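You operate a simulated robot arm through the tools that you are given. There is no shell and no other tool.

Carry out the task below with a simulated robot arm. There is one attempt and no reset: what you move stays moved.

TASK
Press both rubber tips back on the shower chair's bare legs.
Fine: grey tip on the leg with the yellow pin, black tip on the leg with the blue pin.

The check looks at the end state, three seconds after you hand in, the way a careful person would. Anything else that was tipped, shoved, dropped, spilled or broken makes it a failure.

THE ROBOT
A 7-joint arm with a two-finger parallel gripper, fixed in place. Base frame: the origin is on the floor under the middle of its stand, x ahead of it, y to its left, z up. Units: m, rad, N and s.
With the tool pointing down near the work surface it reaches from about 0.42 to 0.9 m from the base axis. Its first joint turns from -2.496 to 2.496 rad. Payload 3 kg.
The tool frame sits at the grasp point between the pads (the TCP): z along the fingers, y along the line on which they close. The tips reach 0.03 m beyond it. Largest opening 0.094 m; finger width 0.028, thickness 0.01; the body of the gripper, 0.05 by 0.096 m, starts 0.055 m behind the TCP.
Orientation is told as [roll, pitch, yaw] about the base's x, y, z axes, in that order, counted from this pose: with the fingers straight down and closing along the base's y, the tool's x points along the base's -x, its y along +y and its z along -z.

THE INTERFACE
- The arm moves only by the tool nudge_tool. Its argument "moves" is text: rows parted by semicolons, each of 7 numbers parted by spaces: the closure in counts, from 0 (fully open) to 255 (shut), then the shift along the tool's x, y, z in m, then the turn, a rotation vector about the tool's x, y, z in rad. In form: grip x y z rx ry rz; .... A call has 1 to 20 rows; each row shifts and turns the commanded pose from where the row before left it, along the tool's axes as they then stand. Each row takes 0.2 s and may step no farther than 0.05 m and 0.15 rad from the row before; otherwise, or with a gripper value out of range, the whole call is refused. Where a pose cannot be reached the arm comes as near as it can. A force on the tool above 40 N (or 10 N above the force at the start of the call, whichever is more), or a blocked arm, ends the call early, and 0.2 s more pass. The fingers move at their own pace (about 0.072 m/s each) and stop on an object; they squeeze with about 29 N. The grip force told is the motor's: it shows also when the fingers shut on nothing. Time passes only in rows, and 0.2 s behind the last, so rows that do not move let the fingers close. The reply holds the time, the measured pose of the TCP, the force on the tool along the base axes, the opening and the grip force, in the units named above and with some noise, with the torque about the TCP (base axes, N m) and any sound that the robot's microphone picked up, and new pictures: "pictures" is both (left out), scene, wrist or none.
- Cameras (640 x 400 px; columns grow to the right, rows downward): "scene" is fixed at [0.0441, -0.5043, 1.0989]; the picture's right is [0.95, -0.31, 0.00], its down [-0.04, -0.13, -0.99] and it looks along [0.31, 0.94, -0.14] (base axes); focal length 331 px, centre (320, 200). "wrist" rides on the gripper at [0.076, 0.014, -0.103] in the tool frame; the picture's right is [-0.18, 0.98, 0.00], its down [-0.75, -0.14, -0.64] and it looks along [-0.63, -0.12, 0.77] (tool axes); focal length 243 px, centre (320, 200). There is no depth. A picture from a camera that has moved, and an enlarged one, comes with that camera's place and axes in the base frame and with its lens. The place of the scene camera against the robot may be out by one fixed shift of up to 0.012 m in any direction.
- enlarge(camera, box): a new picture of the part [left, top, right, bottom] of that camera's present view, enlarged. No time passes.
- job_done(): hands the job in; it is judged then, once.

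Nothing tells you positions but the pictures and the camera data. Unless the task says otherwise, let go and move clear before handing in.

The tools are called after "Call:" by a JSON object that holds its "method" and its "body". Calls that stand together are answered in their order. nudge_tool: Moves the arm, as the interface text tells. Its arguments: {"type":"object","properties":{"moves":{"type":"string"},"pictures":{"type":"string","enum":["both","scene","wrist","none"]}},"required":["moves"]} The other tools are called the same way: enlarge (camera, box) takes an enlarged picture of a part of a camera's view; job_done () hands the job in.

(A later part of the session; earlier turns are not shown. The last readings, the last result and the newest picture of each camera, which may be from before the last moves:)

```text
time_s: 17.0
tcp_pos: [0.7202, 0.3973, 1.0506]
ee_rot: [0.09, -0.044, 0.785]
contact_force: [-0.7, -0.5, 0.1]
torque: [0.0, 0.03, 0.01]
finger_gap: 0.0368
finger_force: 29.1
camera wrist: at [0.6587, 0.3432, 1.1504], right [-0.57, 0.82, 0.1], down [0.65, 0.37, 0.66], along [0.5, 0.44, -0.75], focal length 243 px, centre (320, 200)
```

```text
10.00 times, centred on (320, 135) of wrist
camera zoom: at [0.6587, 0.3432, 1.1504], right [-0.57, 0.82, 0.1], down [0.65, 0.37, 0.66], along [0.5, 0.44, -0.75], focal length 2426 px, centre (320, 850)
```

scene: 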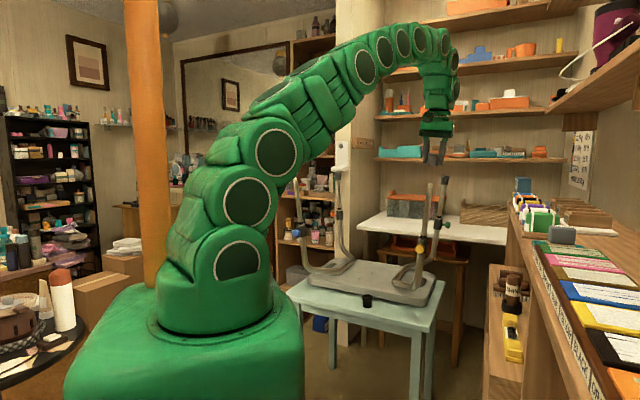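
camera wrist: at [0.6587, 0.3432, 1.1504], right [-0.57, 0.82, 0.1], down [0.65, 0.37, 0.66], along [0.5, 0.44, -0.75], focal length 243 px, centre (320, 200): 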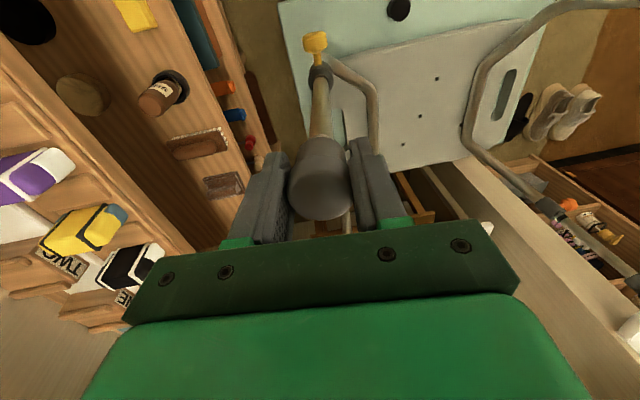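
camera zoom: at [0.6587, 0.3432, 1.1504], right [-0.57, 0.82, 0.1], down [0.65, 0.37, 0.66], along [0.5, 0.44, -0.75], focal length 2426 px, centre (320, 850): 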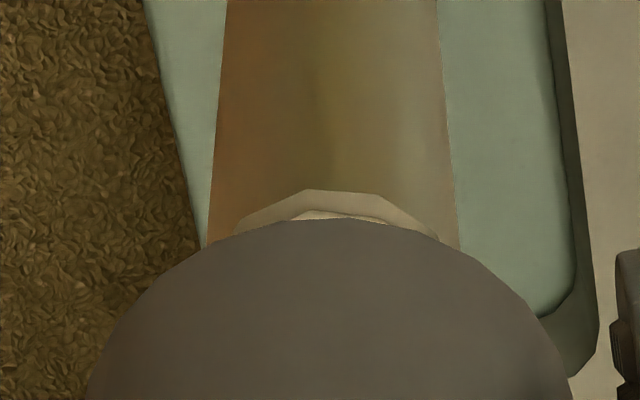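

The gap is about 6 mm and alignment looks within about 1 mm (a hair too far from the robot). I'll shift 1 mm and continue down slowly, watching the force.

Call:
{"method": "nudge_tool", "body": {"moves": "255 0.001 0 0.003 0 0 0; 255 0 0 0.003 0 0 0; 255 0 0 0.003 0 0 0; 255 0 0 0 0 0 0", "pictures": "none"}}

Call:
{"method": "enlarge", "body": {"camera": "scene", "box": [418, 165, 458, 195]}}

```text
time_s: 18.0
tcp_pos: [0.7182, 0.3973, 1.0411]
ee_rot: [0.091, -0.044, 0.786]
contact_force: [0.2, -0.8, -0.4]
torque: [0.02, 0.03, -0.01]
finger_gap: 0.037
finger_force: 29.2
```

```text
13.33 times, centred on (438, 180) of scene
camera zoom: at [0.0441, -0.5043, 1.0989], right [0.95, -0.31, 0.0], down [-0.04, -0.13, -0.99], along [0.31, 0.94, -0.14], focal length 4408 px, centre (-1253, 467)
```

zoom: 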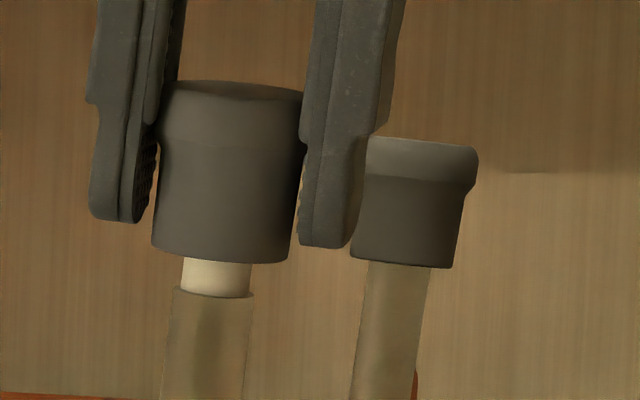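

The tip is now over the white plug with no resistance. Continuing down in 3 mm steps.

Call:
{"method": "nudge_tool", "body": {"moves": "255 0 0 0.003 0 0 0; 255 0 0 0.003 0 0 0; 255 0 0 0.002 0 0 0; 255 0 0 0 0 0 0", "pictures": "none"}}

Call:
{"method": "enlarge", "body": {"camera": "scene", "box": [418, 165, 458, 195]}}

```text
time_s: 19.0
tcp_pos: [0.7177, 0.3975, 1.0334]
ee_rot: [0.092, -0.044, 0.785]
contact_force: [-0.3, 0.0, -0.3]
torque: [0.01, 0.0, 0.0]
finger_gap: 0.0369
finger_force: 28.8
```

```text
13.33 times, centred on (438, 180) of scene
camera zoom: at [0.0441, -0.5043, 1.0989], right [0.95, -0.31, 0.0], down [-0.04, -0.13, -0.99], along [0.31, 0.94, -0.14], focal length 4408 px, centre (-1253, 467)
```

zoom: 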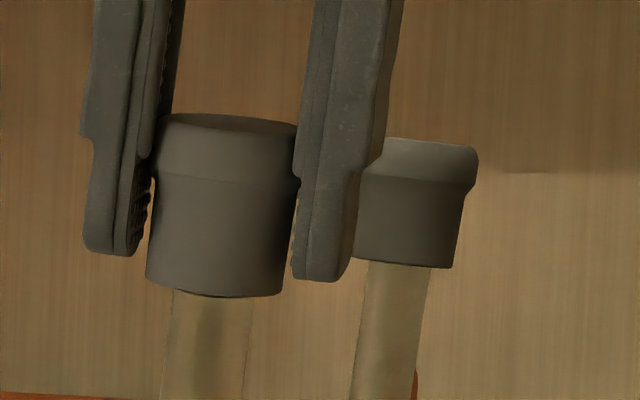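

The tip's rim has reached the tube's shoulder, still without force. I'll keep pressing in 2 mm steps.

Call:
{"method": "nudge_tool", "body": {"moves": "255 0 0 0.002 0 0 0; 255 0 0 0.002 0 0 0; 255 0 0 0.002 0 0 0; 255 0 0 0 0 0 0", "pictures": "none"}}

Call:
{"method": "enlarge", "body": {"camera": "scene", "box": [418, 165, 458, 195]}}

```text
time_s: 20.0
tcp_pos: [0.7194, 0.4004, 1.0279]
ee_rot: [0.09, -0.043, 0.786]
contact_force: [-0.1, 0.2, 0.2]
torque: [0.0, -0.01, 0.01]
finger_gap: 0.0368
finger_force: 29.0
```

```text
13.33 times, centred on (438, 180) of scene
camera zoom: at [0.0441, -0.5043, 1.0989], right [0.95, -0.31, 0.0], down [-0.04, -0.13, -0.99], along [0.31, 0.94, -0.14], focal length 4408 px, centre (-1253, 467)
```

zoom: 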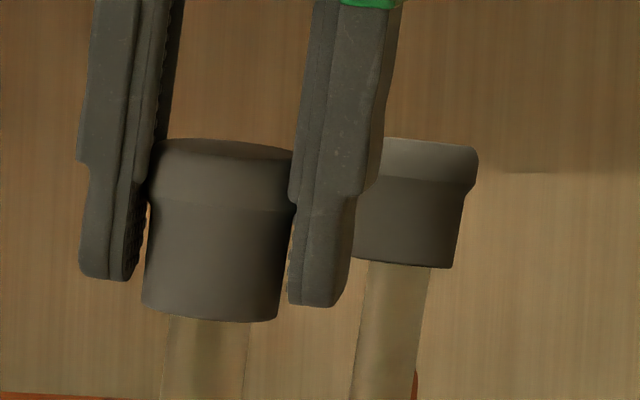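

Sliding over the tube freely. I'll continue until I feel it bottom out.

Call:
{"method": "nudge_tool", "body": {"moves": "255 0 0 0.002 0 0 0; 255 0 0 0.002 0 0 0; 255 0 0 0 0 0 0", "pictures": "none"}}

Call:
{"method": "nudge_tool", "body": {"moves": "255 0 0 0.002 0 0 0; 255 0 0 0.002 0 0 0; 255 0 0 0 0 0 0", "pictures": "none"}}

Call:
{"method": "enlarge", "body": {"camera": "scene", "box": [418, 165, 458, 195]}}

```text
time_s: 20.8
tcp_pos: [0.7181, 0.399, 1.0242]
ee_rot: [0.09, -0.044, 0.784]
contact_force: [-0.6, -0.8, 0.3]
torque: [-0.03, 0.01, -0.03]
finger_gap: 0.037
finger_force: 29.1
```

```text
time_s: 21.6
tcp_pos: [0.7179, 0.3987, 1.0193]
ee_rot: [0.091, -0.043, 0.785]
contact_force: [0.6, -0.4, 0.0]
torque: [0.01, -0.01, 0.0]
finger_gap: 0.037
finger_force: 28.7
```

```text
13.33 times, centred on (438, 180) of scene
camera zoom: at [0.0441, -0.5043, 1.0989], right [0.95, -0.31, 0.0], down [-0.04, -0.13, -0.99], along [0.31, 0.94, -0.14], focal length 4408 px, centre (-1253, 467)
```

zoom: 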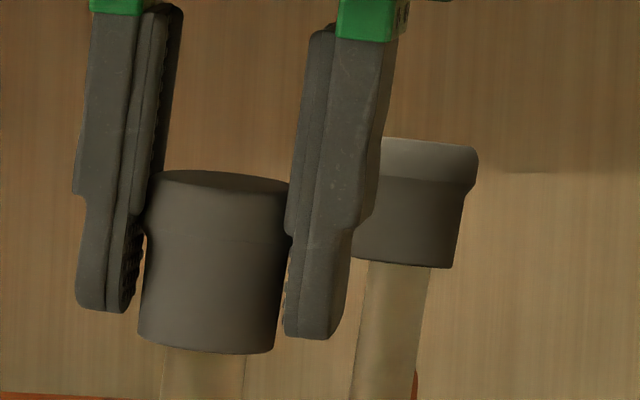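

Call:
{"method": "nudge_tool", "body": {"moves": "255 0 0 0.002 0 0 0; 255 0 0 0.002 0 0 0; 255 0 0 0 0 0 0", "pictures": "none"}}

Call:
{"method": "nudge_tool", "body": {"moves": "255 0 0 0.0015 0 0 0; 255 0 0 0.0015 0 0 0; 255 0 0 0 0 0 0", "pictures": "none"}}

Call:
{"method": "enlarge", "body": {"camera": "scene", "box": [418, 165, 458, 195]}}

```text
time_s: 22.4
tcp_pos: [0.7173, 0.3992, 1.0151]
ee_rot: [0.091, -0.044, 0.784]
contact_force: [0.3, -0.2, 0.6]
torque: [0.01, -0.01, -0.02]
finger_gap: 0.0368
finger_force: 28.9
```

```text
time_s: 23.2
tcp_pos: [0.7177, 0.3994, 1.0122]
ee_rot: [0.09, -0.043, 0.786]
contact_force: [1.5, -0.8, 4.1]
torque: [0.04, -0.04, 0.04]
finger_gap: 0.0367
finger_force: 29.0
```

```text
13.33 times, centred on (438, 180) of scene
camera zoom: at [0.0441, -0.5043, 1.0989], right [0.95, -0.31, 0.0], down [-0.04, -0.13, -0.99], along [0.31, 0.94, -0.14], focal length 4408 px, centre (-1253, 467)
```

zoom: 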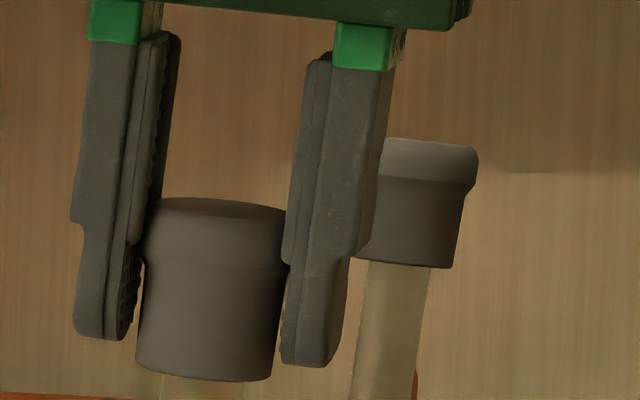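

Resistance begins now (about 4 N). I'll press on in 1 mm steps.

Call:
{"method": "nudge_tool", "body": {"moves": "255 0 0 0.001 0 0 0; 255 0 0 0.001 0 0 0; 255 0 0 0 0 0 0", "pictures": "none"}}

Call:
{"method": "nudge_tool", "body": {"moves": "255 0 0 0.001 0 0 0; 255 0 0 0.001 0 0 0; 255 0 0 0 0 0 0", "pictures": "none"}}

Call:
{"method": "enlarge", "body": {"camera": "scene", "box": [418, 165, 458, 195]}}

```text
time_s: 24.0
tcp_pos: [0.7184, 0.4006, 1.0108]
ee_rot: [0.089, -0.045, 0.785]
contact_force: [0.2, -0.7, 3.1]
torque: [0.02, 0.01, 0.01]
finger_gap: 0.0366
finger_force: 28.8
```

```text
time_s: 24.8
tcp_pos: [0.7179, 0.4018, 1.0082]
ee_rot: [0.092, -0.044, 0.785]
contact_force: [1.6, 0.4, 2.3]
torque: [0.0, -0.03, -0.01]
finger_gap: 0.0368
finger_force: 29.1
```

```text
13.33 times, centred on (438, 180) of scene
camera zoom: at [0.0441, -0.5043, 1.0989], right [0.95, -0.31, 0.0], down [-0.04, -0.13, -0.99], along [0.31, 0.94, -0.14], focal length 4408 px, centre (-1253, 467)
```

zoom: 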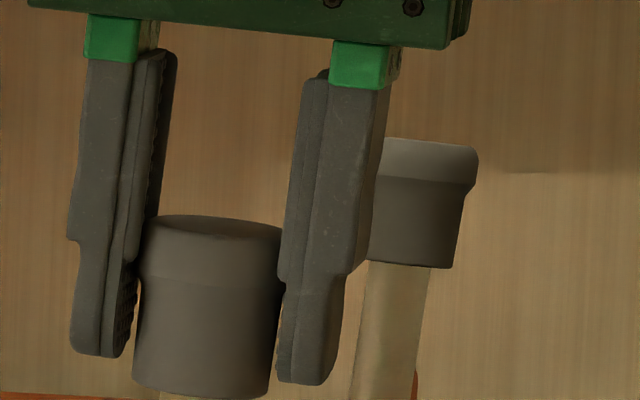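

Friction of 2–4 N and the tip still moves with the gripper; by my estimate only a few mm remain. Continuing in 1 mm steps until the force rises sharply.

Call:
{"method": "nudge_tool", "body": {"moves": "255 0 0 0.001 0 0 0; 255 0 0 0 0 0 0", "pictures": "none"}}

Call:
{"method": "nudge_tool", "body": {"moves": "255 0 0 0.001 0 0 0; 255 0 0 0 0 0 0", "pictures": "none"}}

Call:
{"method": "enlarge", "body": {"camera": "scene", "box": [418, 170, 458, 200]}}

```text
time_s: 25.4
tcp_pos: [0.7184, 0.4001, 1.0074]
ee_rot: [0.09, -0.044, 0.785]
contact_force: [0.7, -0.5, 3.1]
torque: [0.03, -0.02, -0.01]
finger_gap: 0.037
finger_force: 29.1
```

```text
time_s: 26.0
tcp_pos: [0.7174, 0.4015, 1.0058]
ee_rot: [0.091, -0.043, 0.786]
contact_force: [0.1, 0.3, 4.1]
torque: [0.04, -0.02, 0.0]
finger_gap: 0.0367
finger_force: 28.9
```

```text
13.33 times, centred on (438, 185) of scene
camera zoom: at [0.0441, -0.5043, 1.0989], right [0.95, -0.31, 0.0], down [-0.04, -0.13, -0.99], along [0.31, 0.94, -0.14], focal length 4408 px, centre (-1253, 400)
```

zoom: 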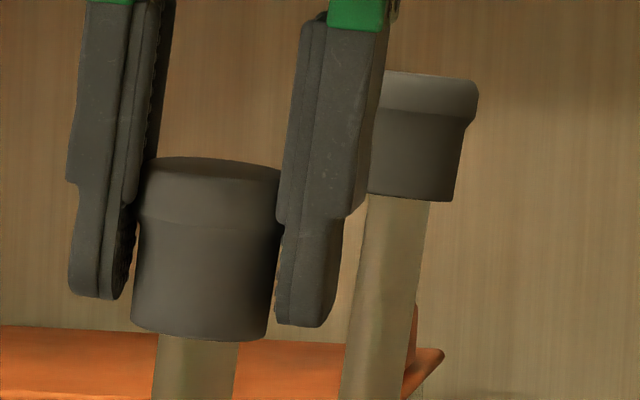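

The tip's top is now only about 3–4 mm above where the bare leg's end was. I'll check that the leg and chair haven't moved (band and collar position).

Call:
{"method": "enlarge", "body": {"camera": "scene", "box": [405, 225, 445, 265]}}

Call:
{"method": "enlarge", "body": {"camera": "wrist", "box": [270, 30, 370, 220]}}

Call:
{"method": "enlarge", "body": {"camera": "scene", "box": [270, 150, 470, 320]}}

```text
10.00 times, centred on (425, 245) of scene
camera zoom: at [0.0441, -0.5043, 1.0989], right [0.95, -0.31, 0.0], down [-0.04, -0.13, -0.99], along [0.31, 0.94, -0.14], focal length 3306 px, centre (-730, -250)
```

zoom: 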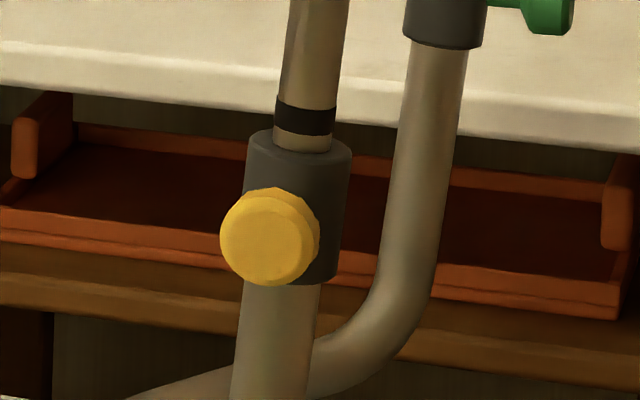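

```text
2.11 times, centred on (320, 125) of wrist
camera zoom: at [0.6561, 0.347, 1.1066], right [-0.56, 0.82, 0.1], down [0.65, 0.37, 0.66], along [0.5, 0.44, -0.75], focal length 511 px, centre (320, 358)
```

zoom: 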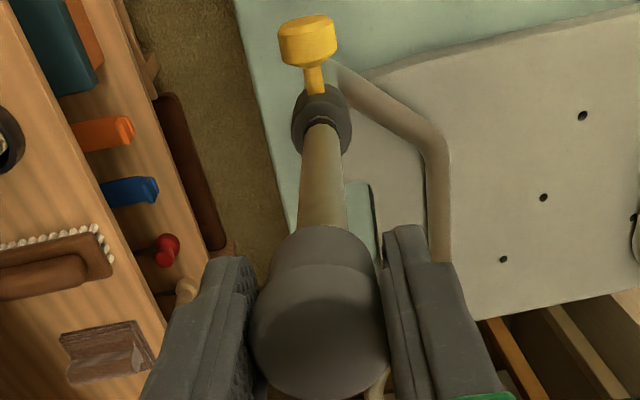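

```text
2.35 times, centred on (370, 235) of scene
camera zoom: at [0.0441, -0.5043, 1.0989], right [0.95, -0.31, 0.0], down [-0.04, -0.13, -0.99], along [0.31, 0.94, -0.14], focal length 778 px, centre (202, 118)
```

zoom: 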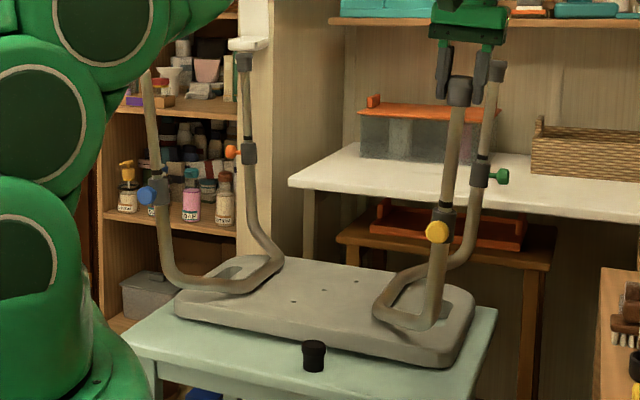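

The leg and chair are unmoved. I'll press on, 1 mm at a time.

Call:
{"method": "nudge_tool", "body": {"moves": "255 0 0 0.001 0 0 0; 255 0 0 0 0 0 0", "pictures": "none"}}

Call:
{"method": "nudge_tool", "body": {"moves": "255 0 0 0.001 0 0 0; 255 0 0 0 0 0 0", "pictures": "none"}}

Call:
{"method": "enlarge", "body": {"camera": "scene", "box": [418, 170, 458, 200]}}

```text
time_s: 26.6
tcp_pos: [0.7171, 0.4009, 1.0036]
ee_rot: [0.089, -0.044, 0.785]
contact_force: [-0.5, -0.1, -5.0]
torque: [-0.04, 0.0, -0.11]
finger_gap: 0.0368
finger_force: 28.9
```

```text
time_s: 27.2
tcp_pos: [0.7175, 0.4012, 1.0055]
ee_rot: [0.092, -0.045, 0.784]
contact_force: [-1.4, -4.6, -0.8]
torque: [0.07, 0.0, -0.04]
finger_gap: 0.0366
finger_force: 28.9
```

```text
13.33 times, centred on (438, 185) of scene
camera zoom: at [0.0441, -0.5043, 1.0989], right [0.95, -0.31, 0.0], down [-0.04, -0.13, -0.99], along [0.31, 0.94, -0.14], focal length 4408 px, centre (-1253, 400)
```

zoom: 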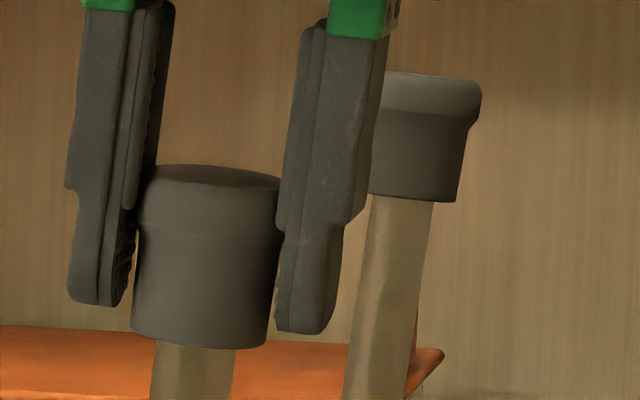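

The force pattern flipped as though the tip snapped into its seat, and the tip moved a little further on. I'll release to unload it, then look.

Call:
{"method": "nudge_tool", "body": {"moves": "120 0 0 0 0 0 0; 90 0 0 0 0 0 0; 90 0 0 0 0 0 0; 90 0 0 0 0 0 0", "pictures": "wrist"}}

Call:
{"method": "enlarge", "body": {"camera": "scene", "box": [418, 170, 458, 200]}}

Call:
{"method": "enlarge", "body": {"camera": "scene", "box": [405, 225, 445, 265]}}

```text
time_s: 28.2
tcp_pos: [0.7181, 0.4006, 1.005]
ee_rot: [0.092, -0.044, 0.785]
contact_force: [-0.6, 0.2, 0.8]
torque: [0.02, 0.0, 0.0]
finger_gap: 0.0607
finger_force: 0.1
camera wrist: at [0.6557, 0.3472, 1.1048], right [-0.57, 0.82, 0.1], down [0.65, 0.37, 0.66], along [0.5, 0.44, -0.75], focal length 243 px, centre (320, 200)
```

wrist: 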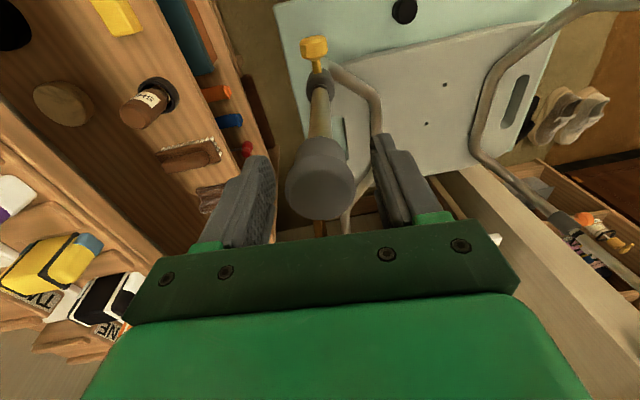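

```text
13.33 times, centred on (438, 185) of scene
camera zoom: at [0.0441, -0.5043, 1.0989], right [0.95, -0.31, 0.0], down [-0.04, -0.13, -0.99], along [0.31, 0.94, -0.14], focal length 4408 px, centre (-1253, 400)
```

zoom: 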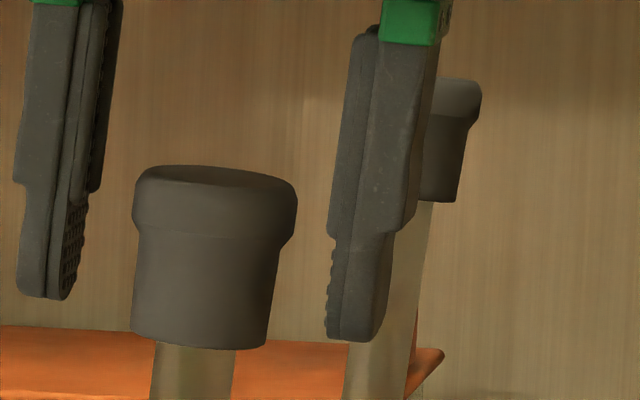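

```text
10.00 times, centred on (425, 245) of scene
camera zoom: at [0.0441, -0.5043, 1.0989], right [0.95, -0.31, 0.0], down [-0.04, -0.13, -0.99], along [0.31, 0.94, -0.14], focal length 3306 px, centre (-730, -250)
```

zoom: 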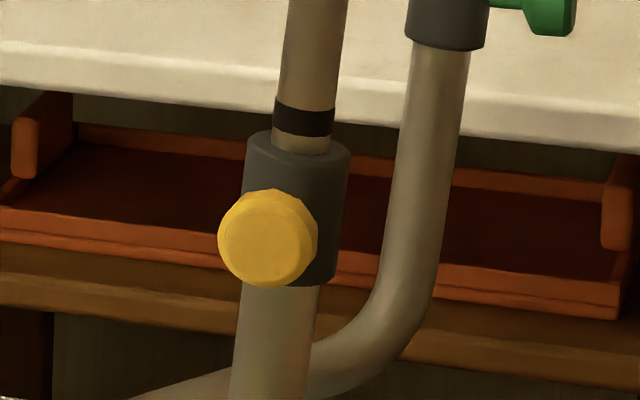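

The grey tip sits squarely and flush like the factory-fitted ones (its rim to the band distance matches the green-pin leg). I'll retreat straight up the leg axis and level the tool.

Call:
{"method": "nudge_tool", "body": {"moves": "60 0 0 -0.02 0 0 0; 0 0 0 -0.03 0 0 0; 0 0 0 -0.03 0 0 0; 0 0 0 0 0.0099 -0.0365 0; 0 0 0 0 0.0405 0.0405 0; 0 0 0 0 0.0405 0.0405 0; 0 0 0 0 0 0 0", "pictures": "both"}}

Call:
{"method": "enlarge", "body": {"camera": "scene", "box": [400, 150, 470, 260]}}

```text
time_s: 29.8
tcp_pos: [0.7195, 0.3922, 1.0845]
ee_rot: [-0.001, 0.002, 0.785]
contact_force: [0.2, -0.1, -0.1]
torque: [0.01, 0.0, 0.0]
finger_gap: 0.0941
finger_force: 0.1
camera wrist: at [0.6552, 0.3491, 1.187], right [-0.56, 0.83, 0.0], down [0.63, 0.43, 0.64], along [0.53, 0.36, -0.77], focal length 243 px, centre (320, 200)
```

scene: 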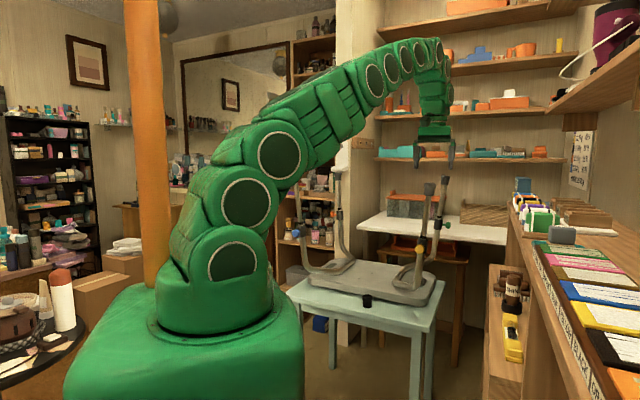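
wrist: 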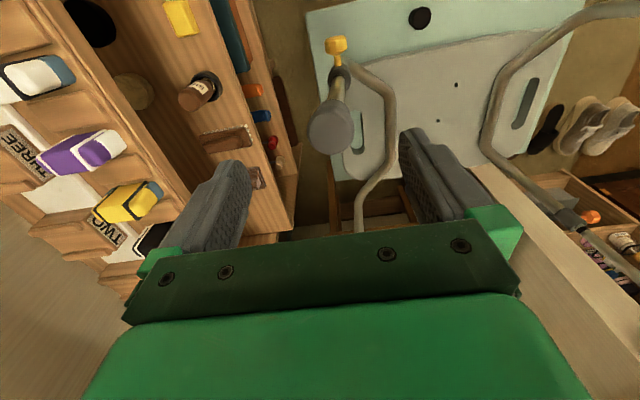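

```text
3.64 times, centred on (435, 205) of scene
camera zoom: at [0.0441, -0.5043, 1.0989], right [0.95, -0.31, 0.0], down [-0.04, -0.13, -0.99], along [0.31, 0.94, -0.14], focal length 1202 px, centre (-98, 182)
```

zoom: 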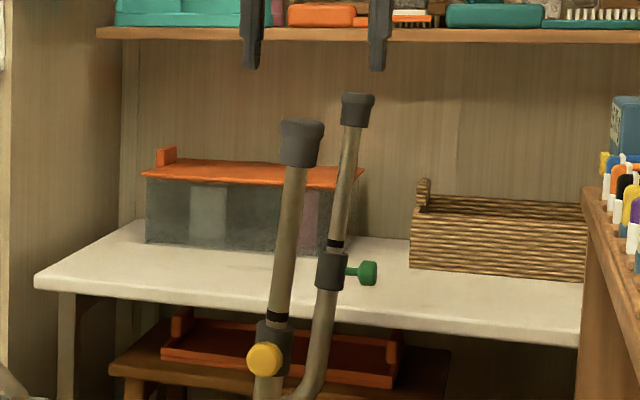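

The grey tip is on. Now across at this height to above the black tip, then down to a hover for a close look.

Call:
{"method": "nudge_tool", "body": {"moves": "0 0.0018 0.0419 0 0 0 0; 0 0.0018 0.0419 0 0 0 0; 0 0.0018 0.0419 0 0 0 0; 0 0.0018 0.0419 0 0 0 0; 0 0.0018 0.0419 0 0 0 0; 0 0 0 0.0456 0 0 0; 0 0 0 0.0456 0 0 0; 0 0 0 0.0456 0 0 0; 0 0 0 0.0456 0 0 0; 0 0 0 0.0456 0 0 0; 0 0 0 0.0456 0 0 0; 0 0 0 0.0456 0 0 0; 0 0 0 0.0456 0 0 0; 0 0 0 0 0 0 0", "pictures": "both"}}

Call:
{"method": "enlarge", "body": {"camera": "wrist", "box": [260, 50, 400, 150]}}

```text
time_s: 32.8
tcp_pos: [0.5651, 0.5339, 0.7188]
ee_rot: [-0.002, 0.001, 0.785]
contact_force: [-0.5, 0.3, -0.1]
torque: [0.02, 0.0, 0.01]
finger_gap: 0.0939
finger_force: 0.1
camera wrist: at [0.5001, 0.4899, 0.8214], right [-0.57, 0.82, 0.0], down [0.63, 0.43, 0.64], along [0.53, 0.36, -0.77], focal length 243 px, centre (320, 200)
```

scene: 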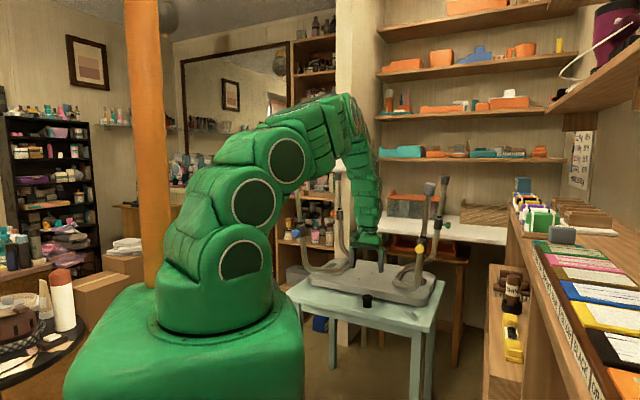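
wrist: 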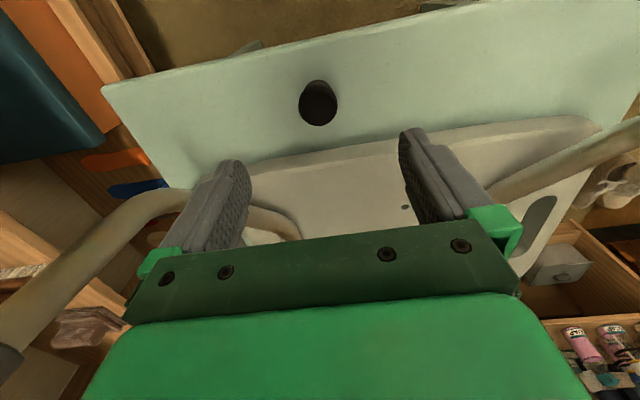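

```text
4.00 times, centred on (330, 100) of wrist
camera zoom: at [0.5001, 0.4899, 0.8214], right [-0.57, 0.82, 0.0], down [0.63, 0.43, 0.64], along [0.53, 0.36, -0.77], focal length 970 px, centre (280, 600)
```

zoom: 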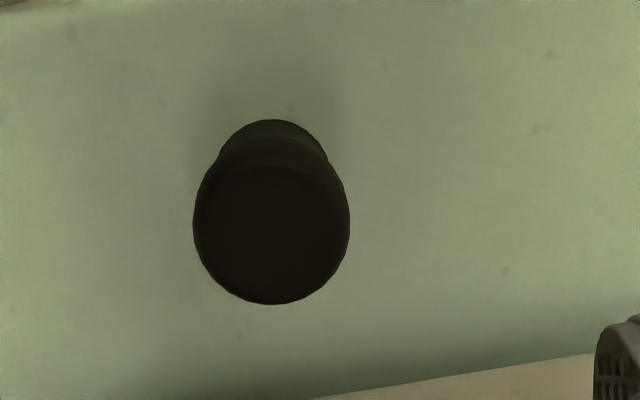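

The black tip is 3 mm farther and 2 mm to the side of the tool axis; I'll correct for that, descend to the same grip height as before, and close.

Call:
{"method": "nudge_tool", "body": {"moves": "0 -0.003 -0.002 0.03 0 0 0; 0 0 0 0.035 0 0 0; 0 0 0 0.03 0 0 0; 0 0 0 0.02 0 0 0; 0 0 0 0 0 0 0", "pictures": "wrist"}}

Call:
{"method": "enlarge", "body": {"camera": "wrist", "box": [220, 110, 420, 230]}}

Call:
{"method": "enlarge", "body": {"camera": "scene", "box": [330, 250, 410, 310]}}

```text
time_s: 34.0
tcp_pos: [0.5692, 0.5363, 0.6049]
ee_rot: [-0.001, 0.0, 0.786]
contact_force: [-0.3, 0.0, -0.5]
torque: [0.02, 0.02, -0.04]
finger_gap: 0.0941
finger_force: 0.1
camera wrist: at [0.5034, 0.491, 0.7068], right [-0.57, 0.82, 0.0], down [0.63, 0.43, 0.64], along [0.53, 0.36, -0.77], focal length 243 px, centre (320, 200)
```

wrist: 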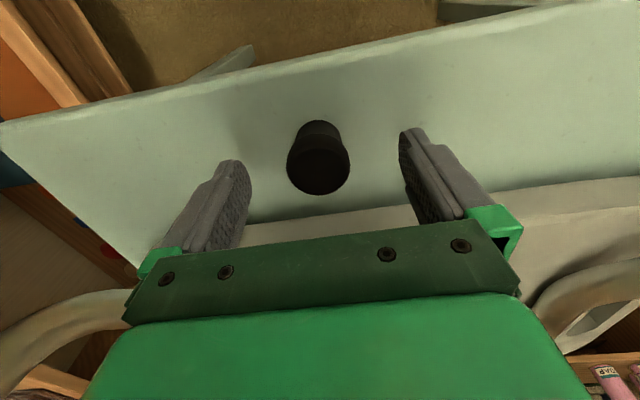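

```text
3.20 times, centred on (320, 170) of wrist
camera zoom: at [0.5034, 0.491, 0.7068], right [-0.57, 0.82, 0.0], down [0.63, 0.43, 0.64], along [0.53, 0.36, -0.77], focal length 776 px, centre (320, 296)
```

zoom: 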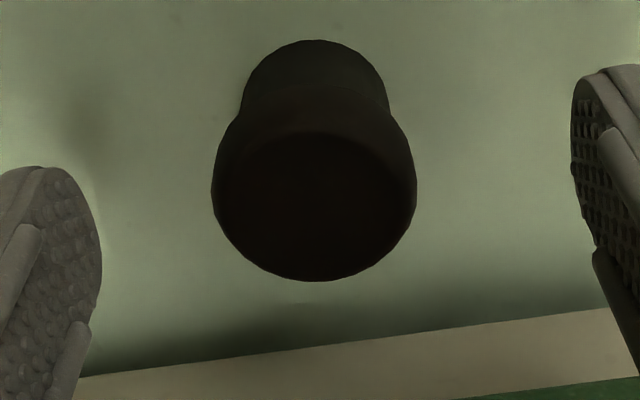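

```text
6.67 times, centred on (370, 280) of scene
camera zoom: at [0.0441, -0.5043, 1.0989], right [0.95, -0.31, 0.0], down [-0.04, -0.13, -0.99], along [0.31, 0.94, -0.14], focal length 2204 px, centre (-13, -333)
```

zoom: 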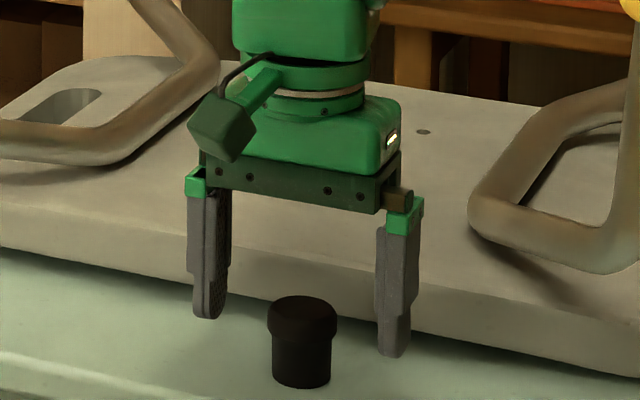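

Call:
{"method": "nudge_tool", "body": {"moves": "0 0 -0.0013 0.01 0 0 0; 0 0 0 0.0085 0 0 0; 0 0 0 0 0 0 0; 255 0 0 0 0 0 0; 255 0 0 0 0 0 0; 255 0 0 0 0 0 0; 255 0 0 0 0 0 0; 255 0 0 0 0 0 0", "pictures": "wrist"}}

Call:
{"method": "enlarge", "body": {"camera": "wrist", "box": [240, 120, 400, 220]}}

Call:
{"method": "enlarge", "body": {"camera": "scene", "box": [330, 250, 410, 310]}}

```text
time_s: 35.8
tcp_pos: [0.57, 0.5345, 0.586]
ee_rot: [0.0, -0.001, 0.785]
contact_force: [-0.6, -0.3, 0.2]
torque: [0.01, -0.01, -0.01]
finger_gap: 0.0366
finger_force: 28.8
camera wrist: at [0.5046, 0.4904, 0.6884], right [-0.57, 0.82, 0.0], down [0.63, 0.43, 0.64], along [0.53, 0.36, -0.77], focal length 243 px, centre (320, 200)
```

wrist: 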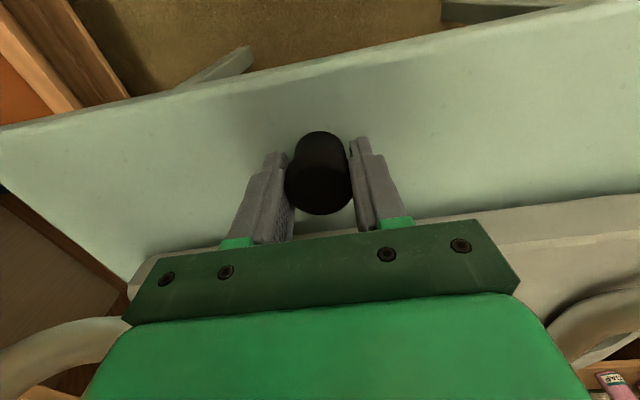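

```text
4.00 times, centred on (320, 170) of wrist
camera zoom: at [0.5046, 0.4904, 0.6884], right [-0.57, 0.82, 0.0], down [0.63, 0.43, 0.64], along [0.53, 0.36, -0.77], focal length 970 px, centre (320, 320)
```

zoom: 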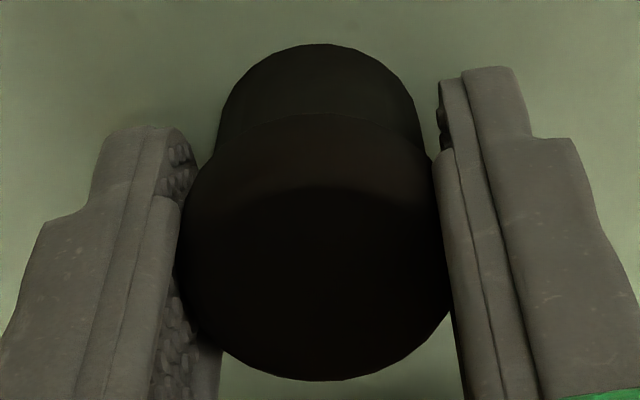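

```text
6.67 times, centred on (370, 280) of scene
camera zoom: at [0.0441, -0.5043, 1.0989], right [0.95, -0.31, 0.0], down [-0.04, -0.13, -0.99], along [0.31, 0.94, -0.14], focal length 2204 px, centre (-13, -333)
```

zoom: 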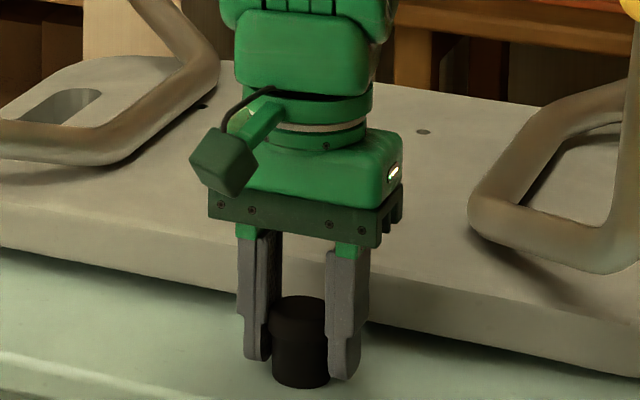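

The black tip is gripped the same way (gap 36.6 mm). I'll lift it straight up to z≈1.12, then slide over toward the blue-pin leg and tilt by the mirrored lean.

Call:
{"method": "nudge_tool", "body": {"moves": "255 0 0 -0.01 0 0 0; 255 0 0 -0.03 0 0 0; 255 0 0 -0.045 0 0 0; 255 0 0 -0.045 0 0 0; 255 0 0 -0.045 0 0 0; 255 0 0 -0.045 0 0 0; 255 0 0 -0.045 0 0 0; 255 0 0 -0.045 0 0 0; 255 0 0 -0.045 0 0 0; 255 0 0 -0.045 0 0 0; 255 0 0 -0.045 0 0 0; 255 0 0 -0.045 0 0 0; 255 0 0 -0.044 0 0 0; 255 0 0 0 0 0 0", "pictures": "both"}}

```text
time_s: 38.8
tcp_pos: [0.5697, 0.5354, 1.1201]
ee_rot: [0.0, -0.001, 0.786]
contact_force: [-0.3, 1.3, 0.4]
torque: [0.0, 0.0, -0.01]
finger_gap: 0.0371
finger_force: 29.0
camera wrist: at [0.5055, 0.4913, 1.2225], right [-0.57, 0.82, 0.0], down [0.63, 0.43, 0.64], along [0.53, 0.36, -0.77], focal length 243 px, centre (320, 200)
```

scene: 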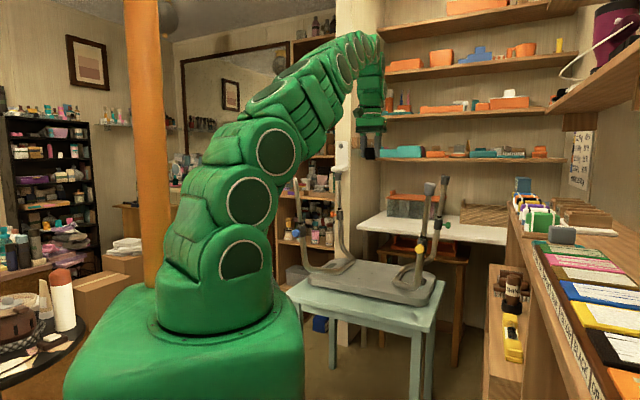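
wrist: 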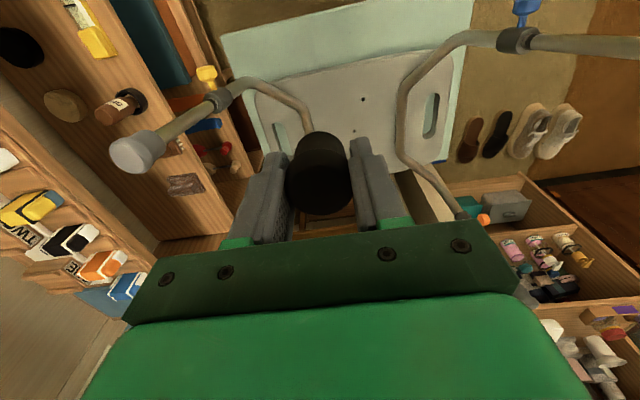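

Call:
{"method": "nudge_tool", "body": {"moves": "255 0.0006 0.045 0 0 0 0; 255 0.0006 0.045 0 0 0 0; 255 0.0006 0.045 0 0 0 0; 255 0.0006 0.045 0 0 0 0; 255 0.0006 0.045 0 0 0 0; 255 0 0 0 0.0453 -0.0221 0; 255 0 0 0 0.0454 -0.0222 0; 255 0 0 0 0 0 0", "pictures": "both"}}

Call:
{"method": "enlarge", "body": {"camera": "wrist", "box": [300, 0, 500, 180]}}

Call:
{"method": "enlarge", "body": {"camera": "scene", "box": [280, 130, 360, 260]}}

```text
time_s: 40.6
tcp_pos: [0.4093, 0.692, 1.1202]
ee_rot: [-0.091, -0.044, 0.787]
contact_force: [0.6, -0.4, -0.4]
torque: [-0.01, -0.03, 0.01]
finger_gap: 0.0369
finger_force: 29.5
camera wrist: at [0.3343, 0.651, 1.2172], right [-0.56, 0.82, -0.08], down [0.57, 0.46, 0.68], along [0.6, 0.34, -0.72], focal length 243 px, centre (320, 200)
```

scene: 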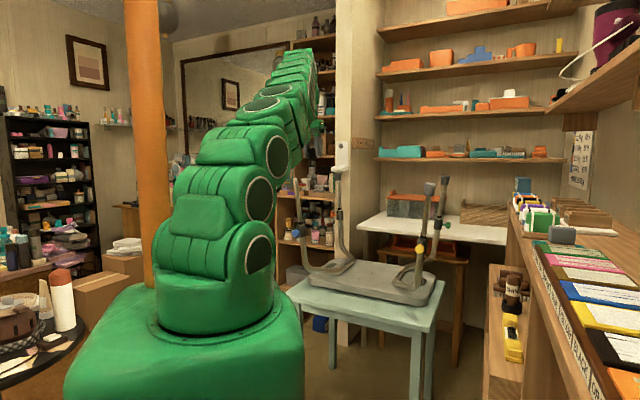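
wrist: 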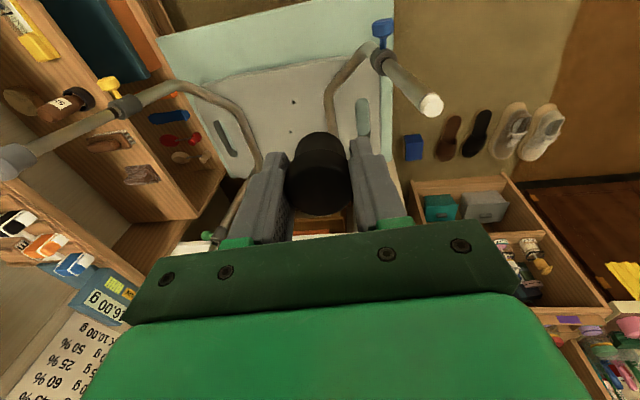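

```text
2.22 times, centred on (400, 90) of wrist
camera zoom: at [0.3343, 0.651, 1.2172], right [-0.56, 0.82, -0.08], down [0.57, 0.46, 0.68], along [0.6, 0.34, -0.72], focal length 539 px, centre (142, 444)
```

zoom: 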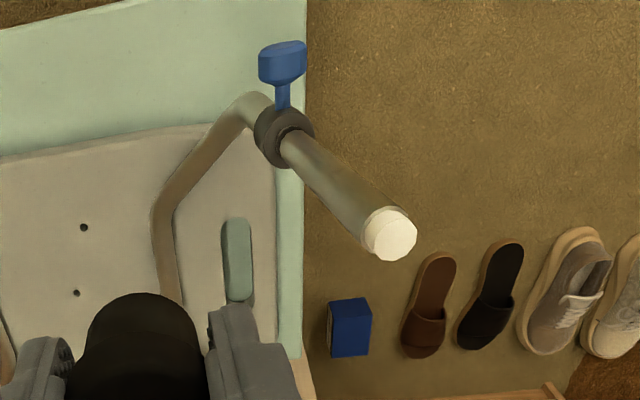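

```text
3.08 times, centred on (320, 195) of scene
camera zoom: at [0.0441, -0.5043, 1.0989], right [0.95, -0.31, 0.0], down [-0.04, -0.13, -0.99], along [0.31, 0.94, -0.14], focal length 1017 px, centre (320, 215)
```

zoom: 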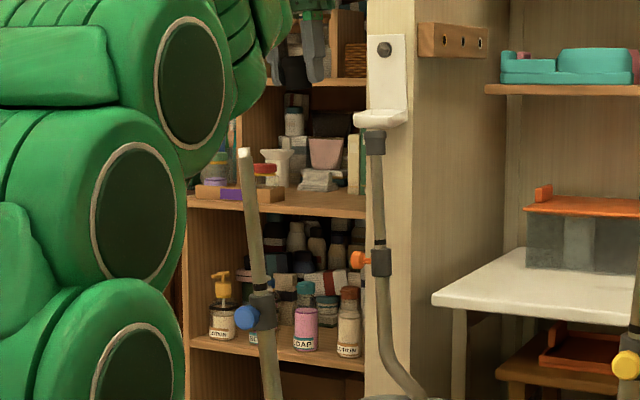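

The blue-pin leg is in view in both cameras. I'll zoom in to measure its top and collar.

Call:
{"method": "enlarge", "body": {"camera": "scene", "box": [280, 165, 320, 190]}}

Call:
{"method": "enlarge", "body": {"camera": "scene", "box": [285, 210, 325, 250]}}

Call:
{"method": "enlarge", "body": {"camera": "wrist", "box": [410, 80, 450, 120]}}

Call:
{"method": "enlarge", "body": {"camera": "wrist", "box": [360, 40, 410, 80]}}

```text
16.00 times, centred on (300, 178) of scene
camera zoom: at [0.0441, -0.5043, 1.0989], right [0.95, -0.31, 0.0], down [-0.04, -0.13, -0.99], along [0.31, 0.94, -0.14], focal length 5290 px, centre (640, 560)
```

zoom: 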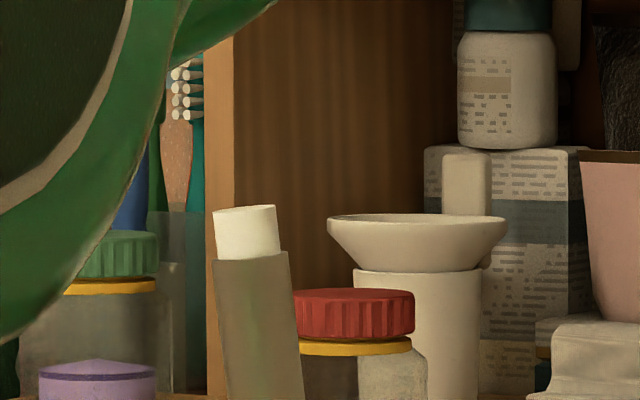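

```text
10.00 times, centred on (305, 230) of scene
camera zoom: at [0.0441, -0.5043, 1.0989], right [0.95, -0.31, 0.0], down [-0.04, -0.13, -0.99], along [0.31, 0.94, -0.14], focal length 3306 px, centre (470, -100)
```

zoom: 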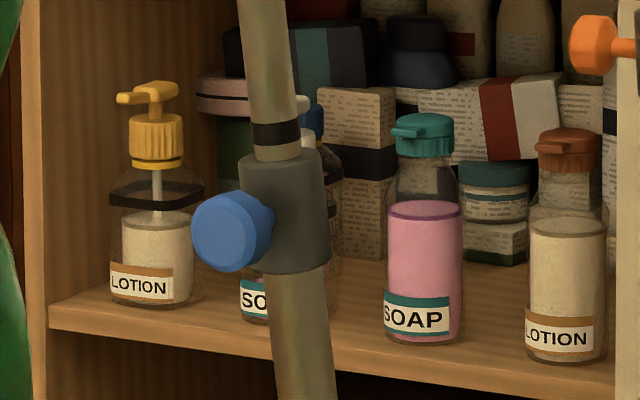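

```text
10.00 times, centred on (430, 100) of wrist
camera zoom: at [0.3343, 0.651, 1.2172], right [-0.56, 0.82, -0.08], down [0.57, 0.46, 0.68], along [0.6, 0.34, -0.72], focal length 2426 px, centre (-780, 1200)
```

zoom: 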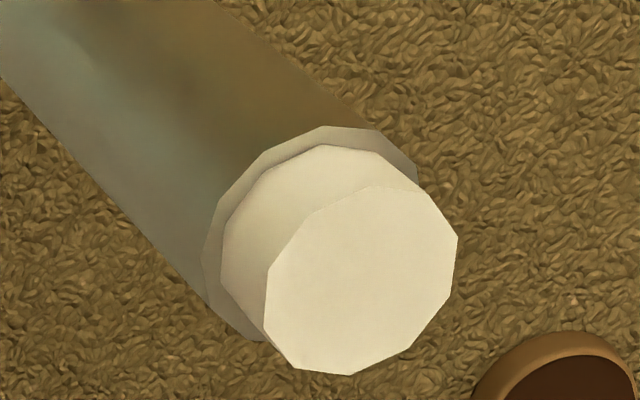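

```text
10.00 times, centred on (385, 60) of wrist
camera zoom: at [0.3343, 0.651, 1.2172], right [-0.56, 0.82, -0.08], down [0.57, 0.46, 0.68], along [0.6, 0.34, -0.72], focal length 2426 px, centre (-330, 1600)
```

zoom: 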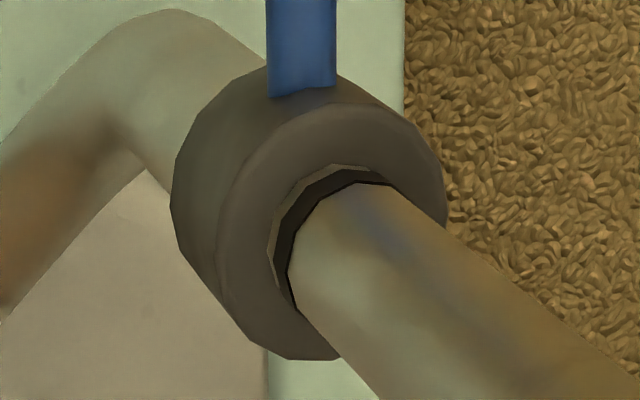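

I put the blue leg's top at about (0.3585, 0.7645, 1.007) with lean about (−0.10, 0.03), matching the tilt I've set. I'll move the tip over its axis, about 50 mm above.

Call:
{"method": "nudge_tool", "body": {"moves": "255 -0.0034 0.0321 0.0066 0 0 0; 255 -0.0034 0.0321 0.0066 0 0 0; 255 -0.0033 0.0322 0.0067 0 0 0; 255 0 0 0 0 0 0", "pictures": "both"}}

Call:
{"method": "enlarge", "body": {"camera": "wrist", "box": [270, 30, 370, 220]}}

Call:
{"method": "enlarge", "body": {"camera": "wrist", "box": [295, 100, 345, 140]}}

Call:
{"method": "enlarge", "body": {"camera": "scene", "box": [275, 140, 325, 190]}}

```text
time_s: 41.6
tcp_pos: [0.3622, 0.7416, 1.0886]
ee_rot: [-0.091, -0.043, 0.788]
contact_force: [-0.6, 0.2, -0.6]
torque: [0.0, 0.01, 0.04]
finger_gap: 0.0367
finger_force: 29.4
out of reach, approached as far as the arm can: row 2, 3
camera wrist: at [0.2866, 0.7003, 1.1848], right [-0.56, 0.82, -0.08], down [0.57, 0.46, 0.68], along [0.6, 0.34, -0.72], focal length 243 px, centre (320, 200)
```

scene: 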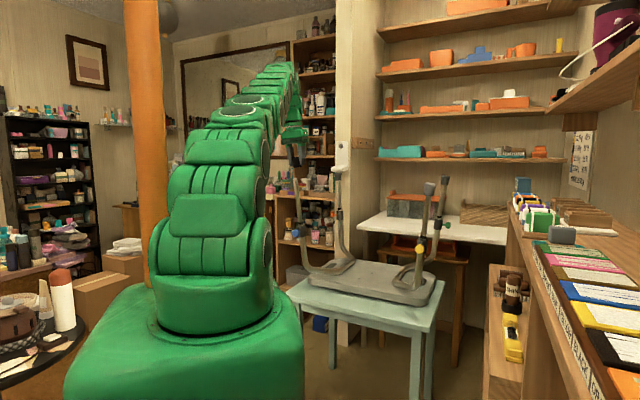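
wrist: 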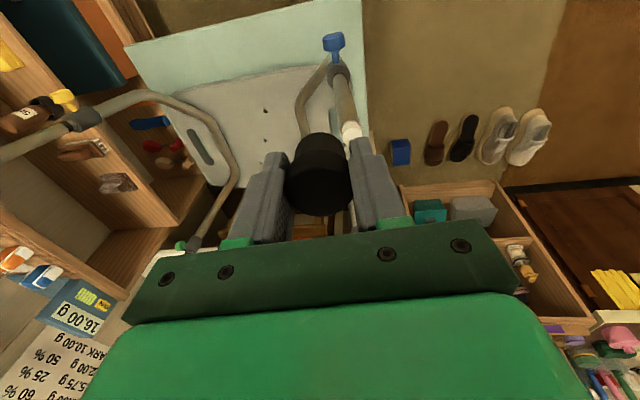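

```text
2.11 times, centred on (320, 125) of wrist
camera zoom: at [0.2866, 0.7003, 1.1848], right [-0.56, 0.82, -0.08], down [0.57, 0.46, 0.68], along [0.6, 0.34, -0.72], focal length 511 px, centre (320, 358)
```

zoom: 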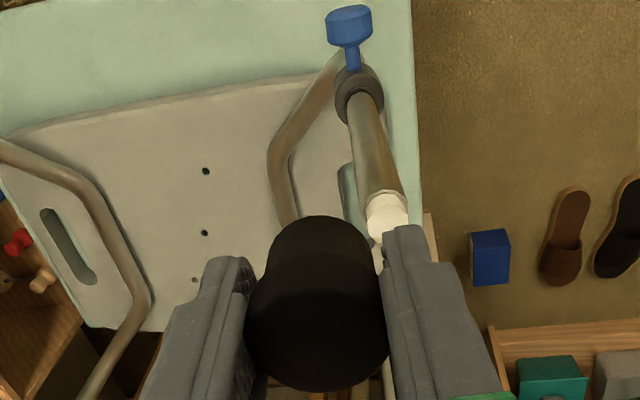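

```text
10.00 times, centred on (320, 120) of wrist
camera zoom: at [0.2866, 0.7003, 1.1848], right [-0.56, 0.82, -0.08], down [0.57, 0.46, 0.68], along [0.6, 0.34, -0.72], focal length 2426 px, centre (320, 1000)
```

zoom: 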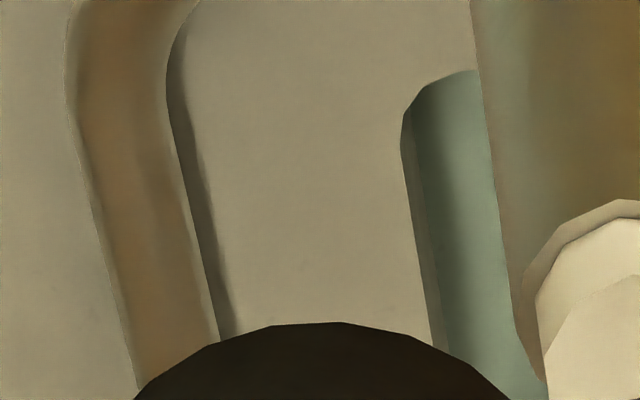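

```text
8.00 times, centred on (300, 165) of scene
camera zoom: at [0.0441, -0.5043, 1.0989], right [0.95, -0.31, 0.0], down [-0.04, -0.13, -0.99], along [0.31, 0.94, -0.14], focal length 2645 px, centre (480, 480)
```

zoom: 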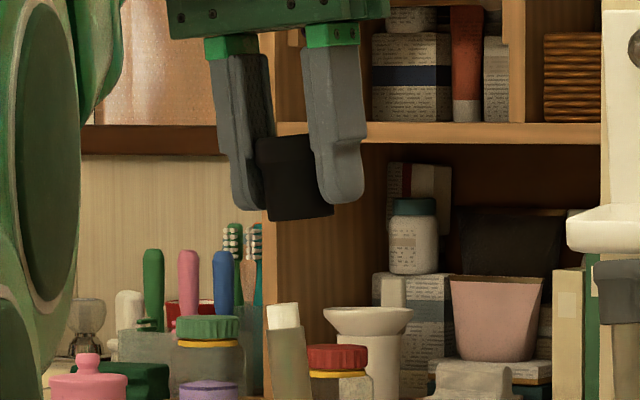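

The arm is at its reach limit at this height; lower down it should reach farther, so I'll come in lower (only a few mm above the leg end). First I'll re-measure the leg top from this closer view.

Call:
{"method": "enlarge", "body": {"camera": "wrist", "box": [330, 100, 370, 150]}}

Call:
{"method": "enlarge", "body": {"camera": "scene", "box": [280, 150, 330, 185]}}

Call:
{"method": "enlarge", "body": {"camera": "wrist", "box": [310, 30, 370, 100]}}

```text
8.00 times, centred on (350, 125) of wrist
camera zoom: at [0.2866, 0.7003, 1.1848], right [-0.56, 0.82, -0.08], down [0.57, 0.46, 0.68], along [0.6, 0.34, -0.72], focal length 1941 px, centre (80, 800)
```

zoom: 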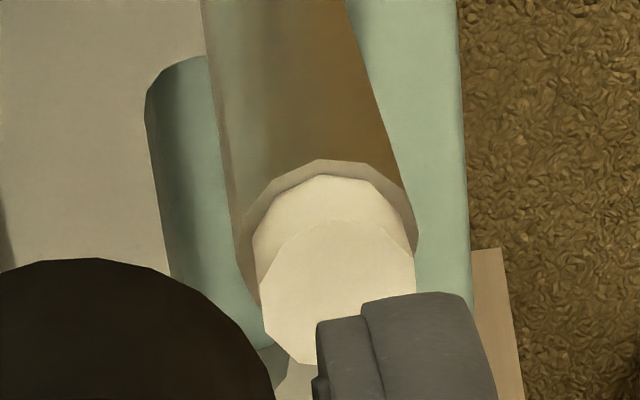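

```text
11.43 times, centred on (305, 168) of scene
camera zoom: at [0.0441, -0.5043, 1.0989], right [0.95, -0.31, 0.0], down [-0.04, -0.13, -0.99], along [0.31, 0.94, -0.14], focal length 3778 px, centre (491, 571)
```

zoom: 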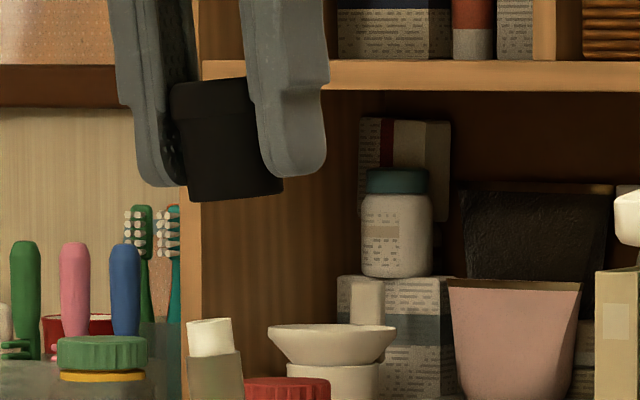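

```text
5.71 times, centred on (340, 65) of wrist
camera zoom: at [0.2866, 0.7003, 1.1848], right [-0.56, 0.82, -0.08], down [0.57, 0.46, 0.68], along [0.6, 0.34, -0.72], focal length 1386 px, centre (206, 971)
```

zoom: 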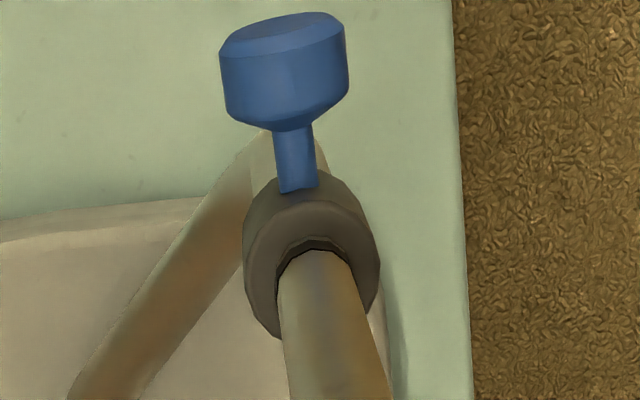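

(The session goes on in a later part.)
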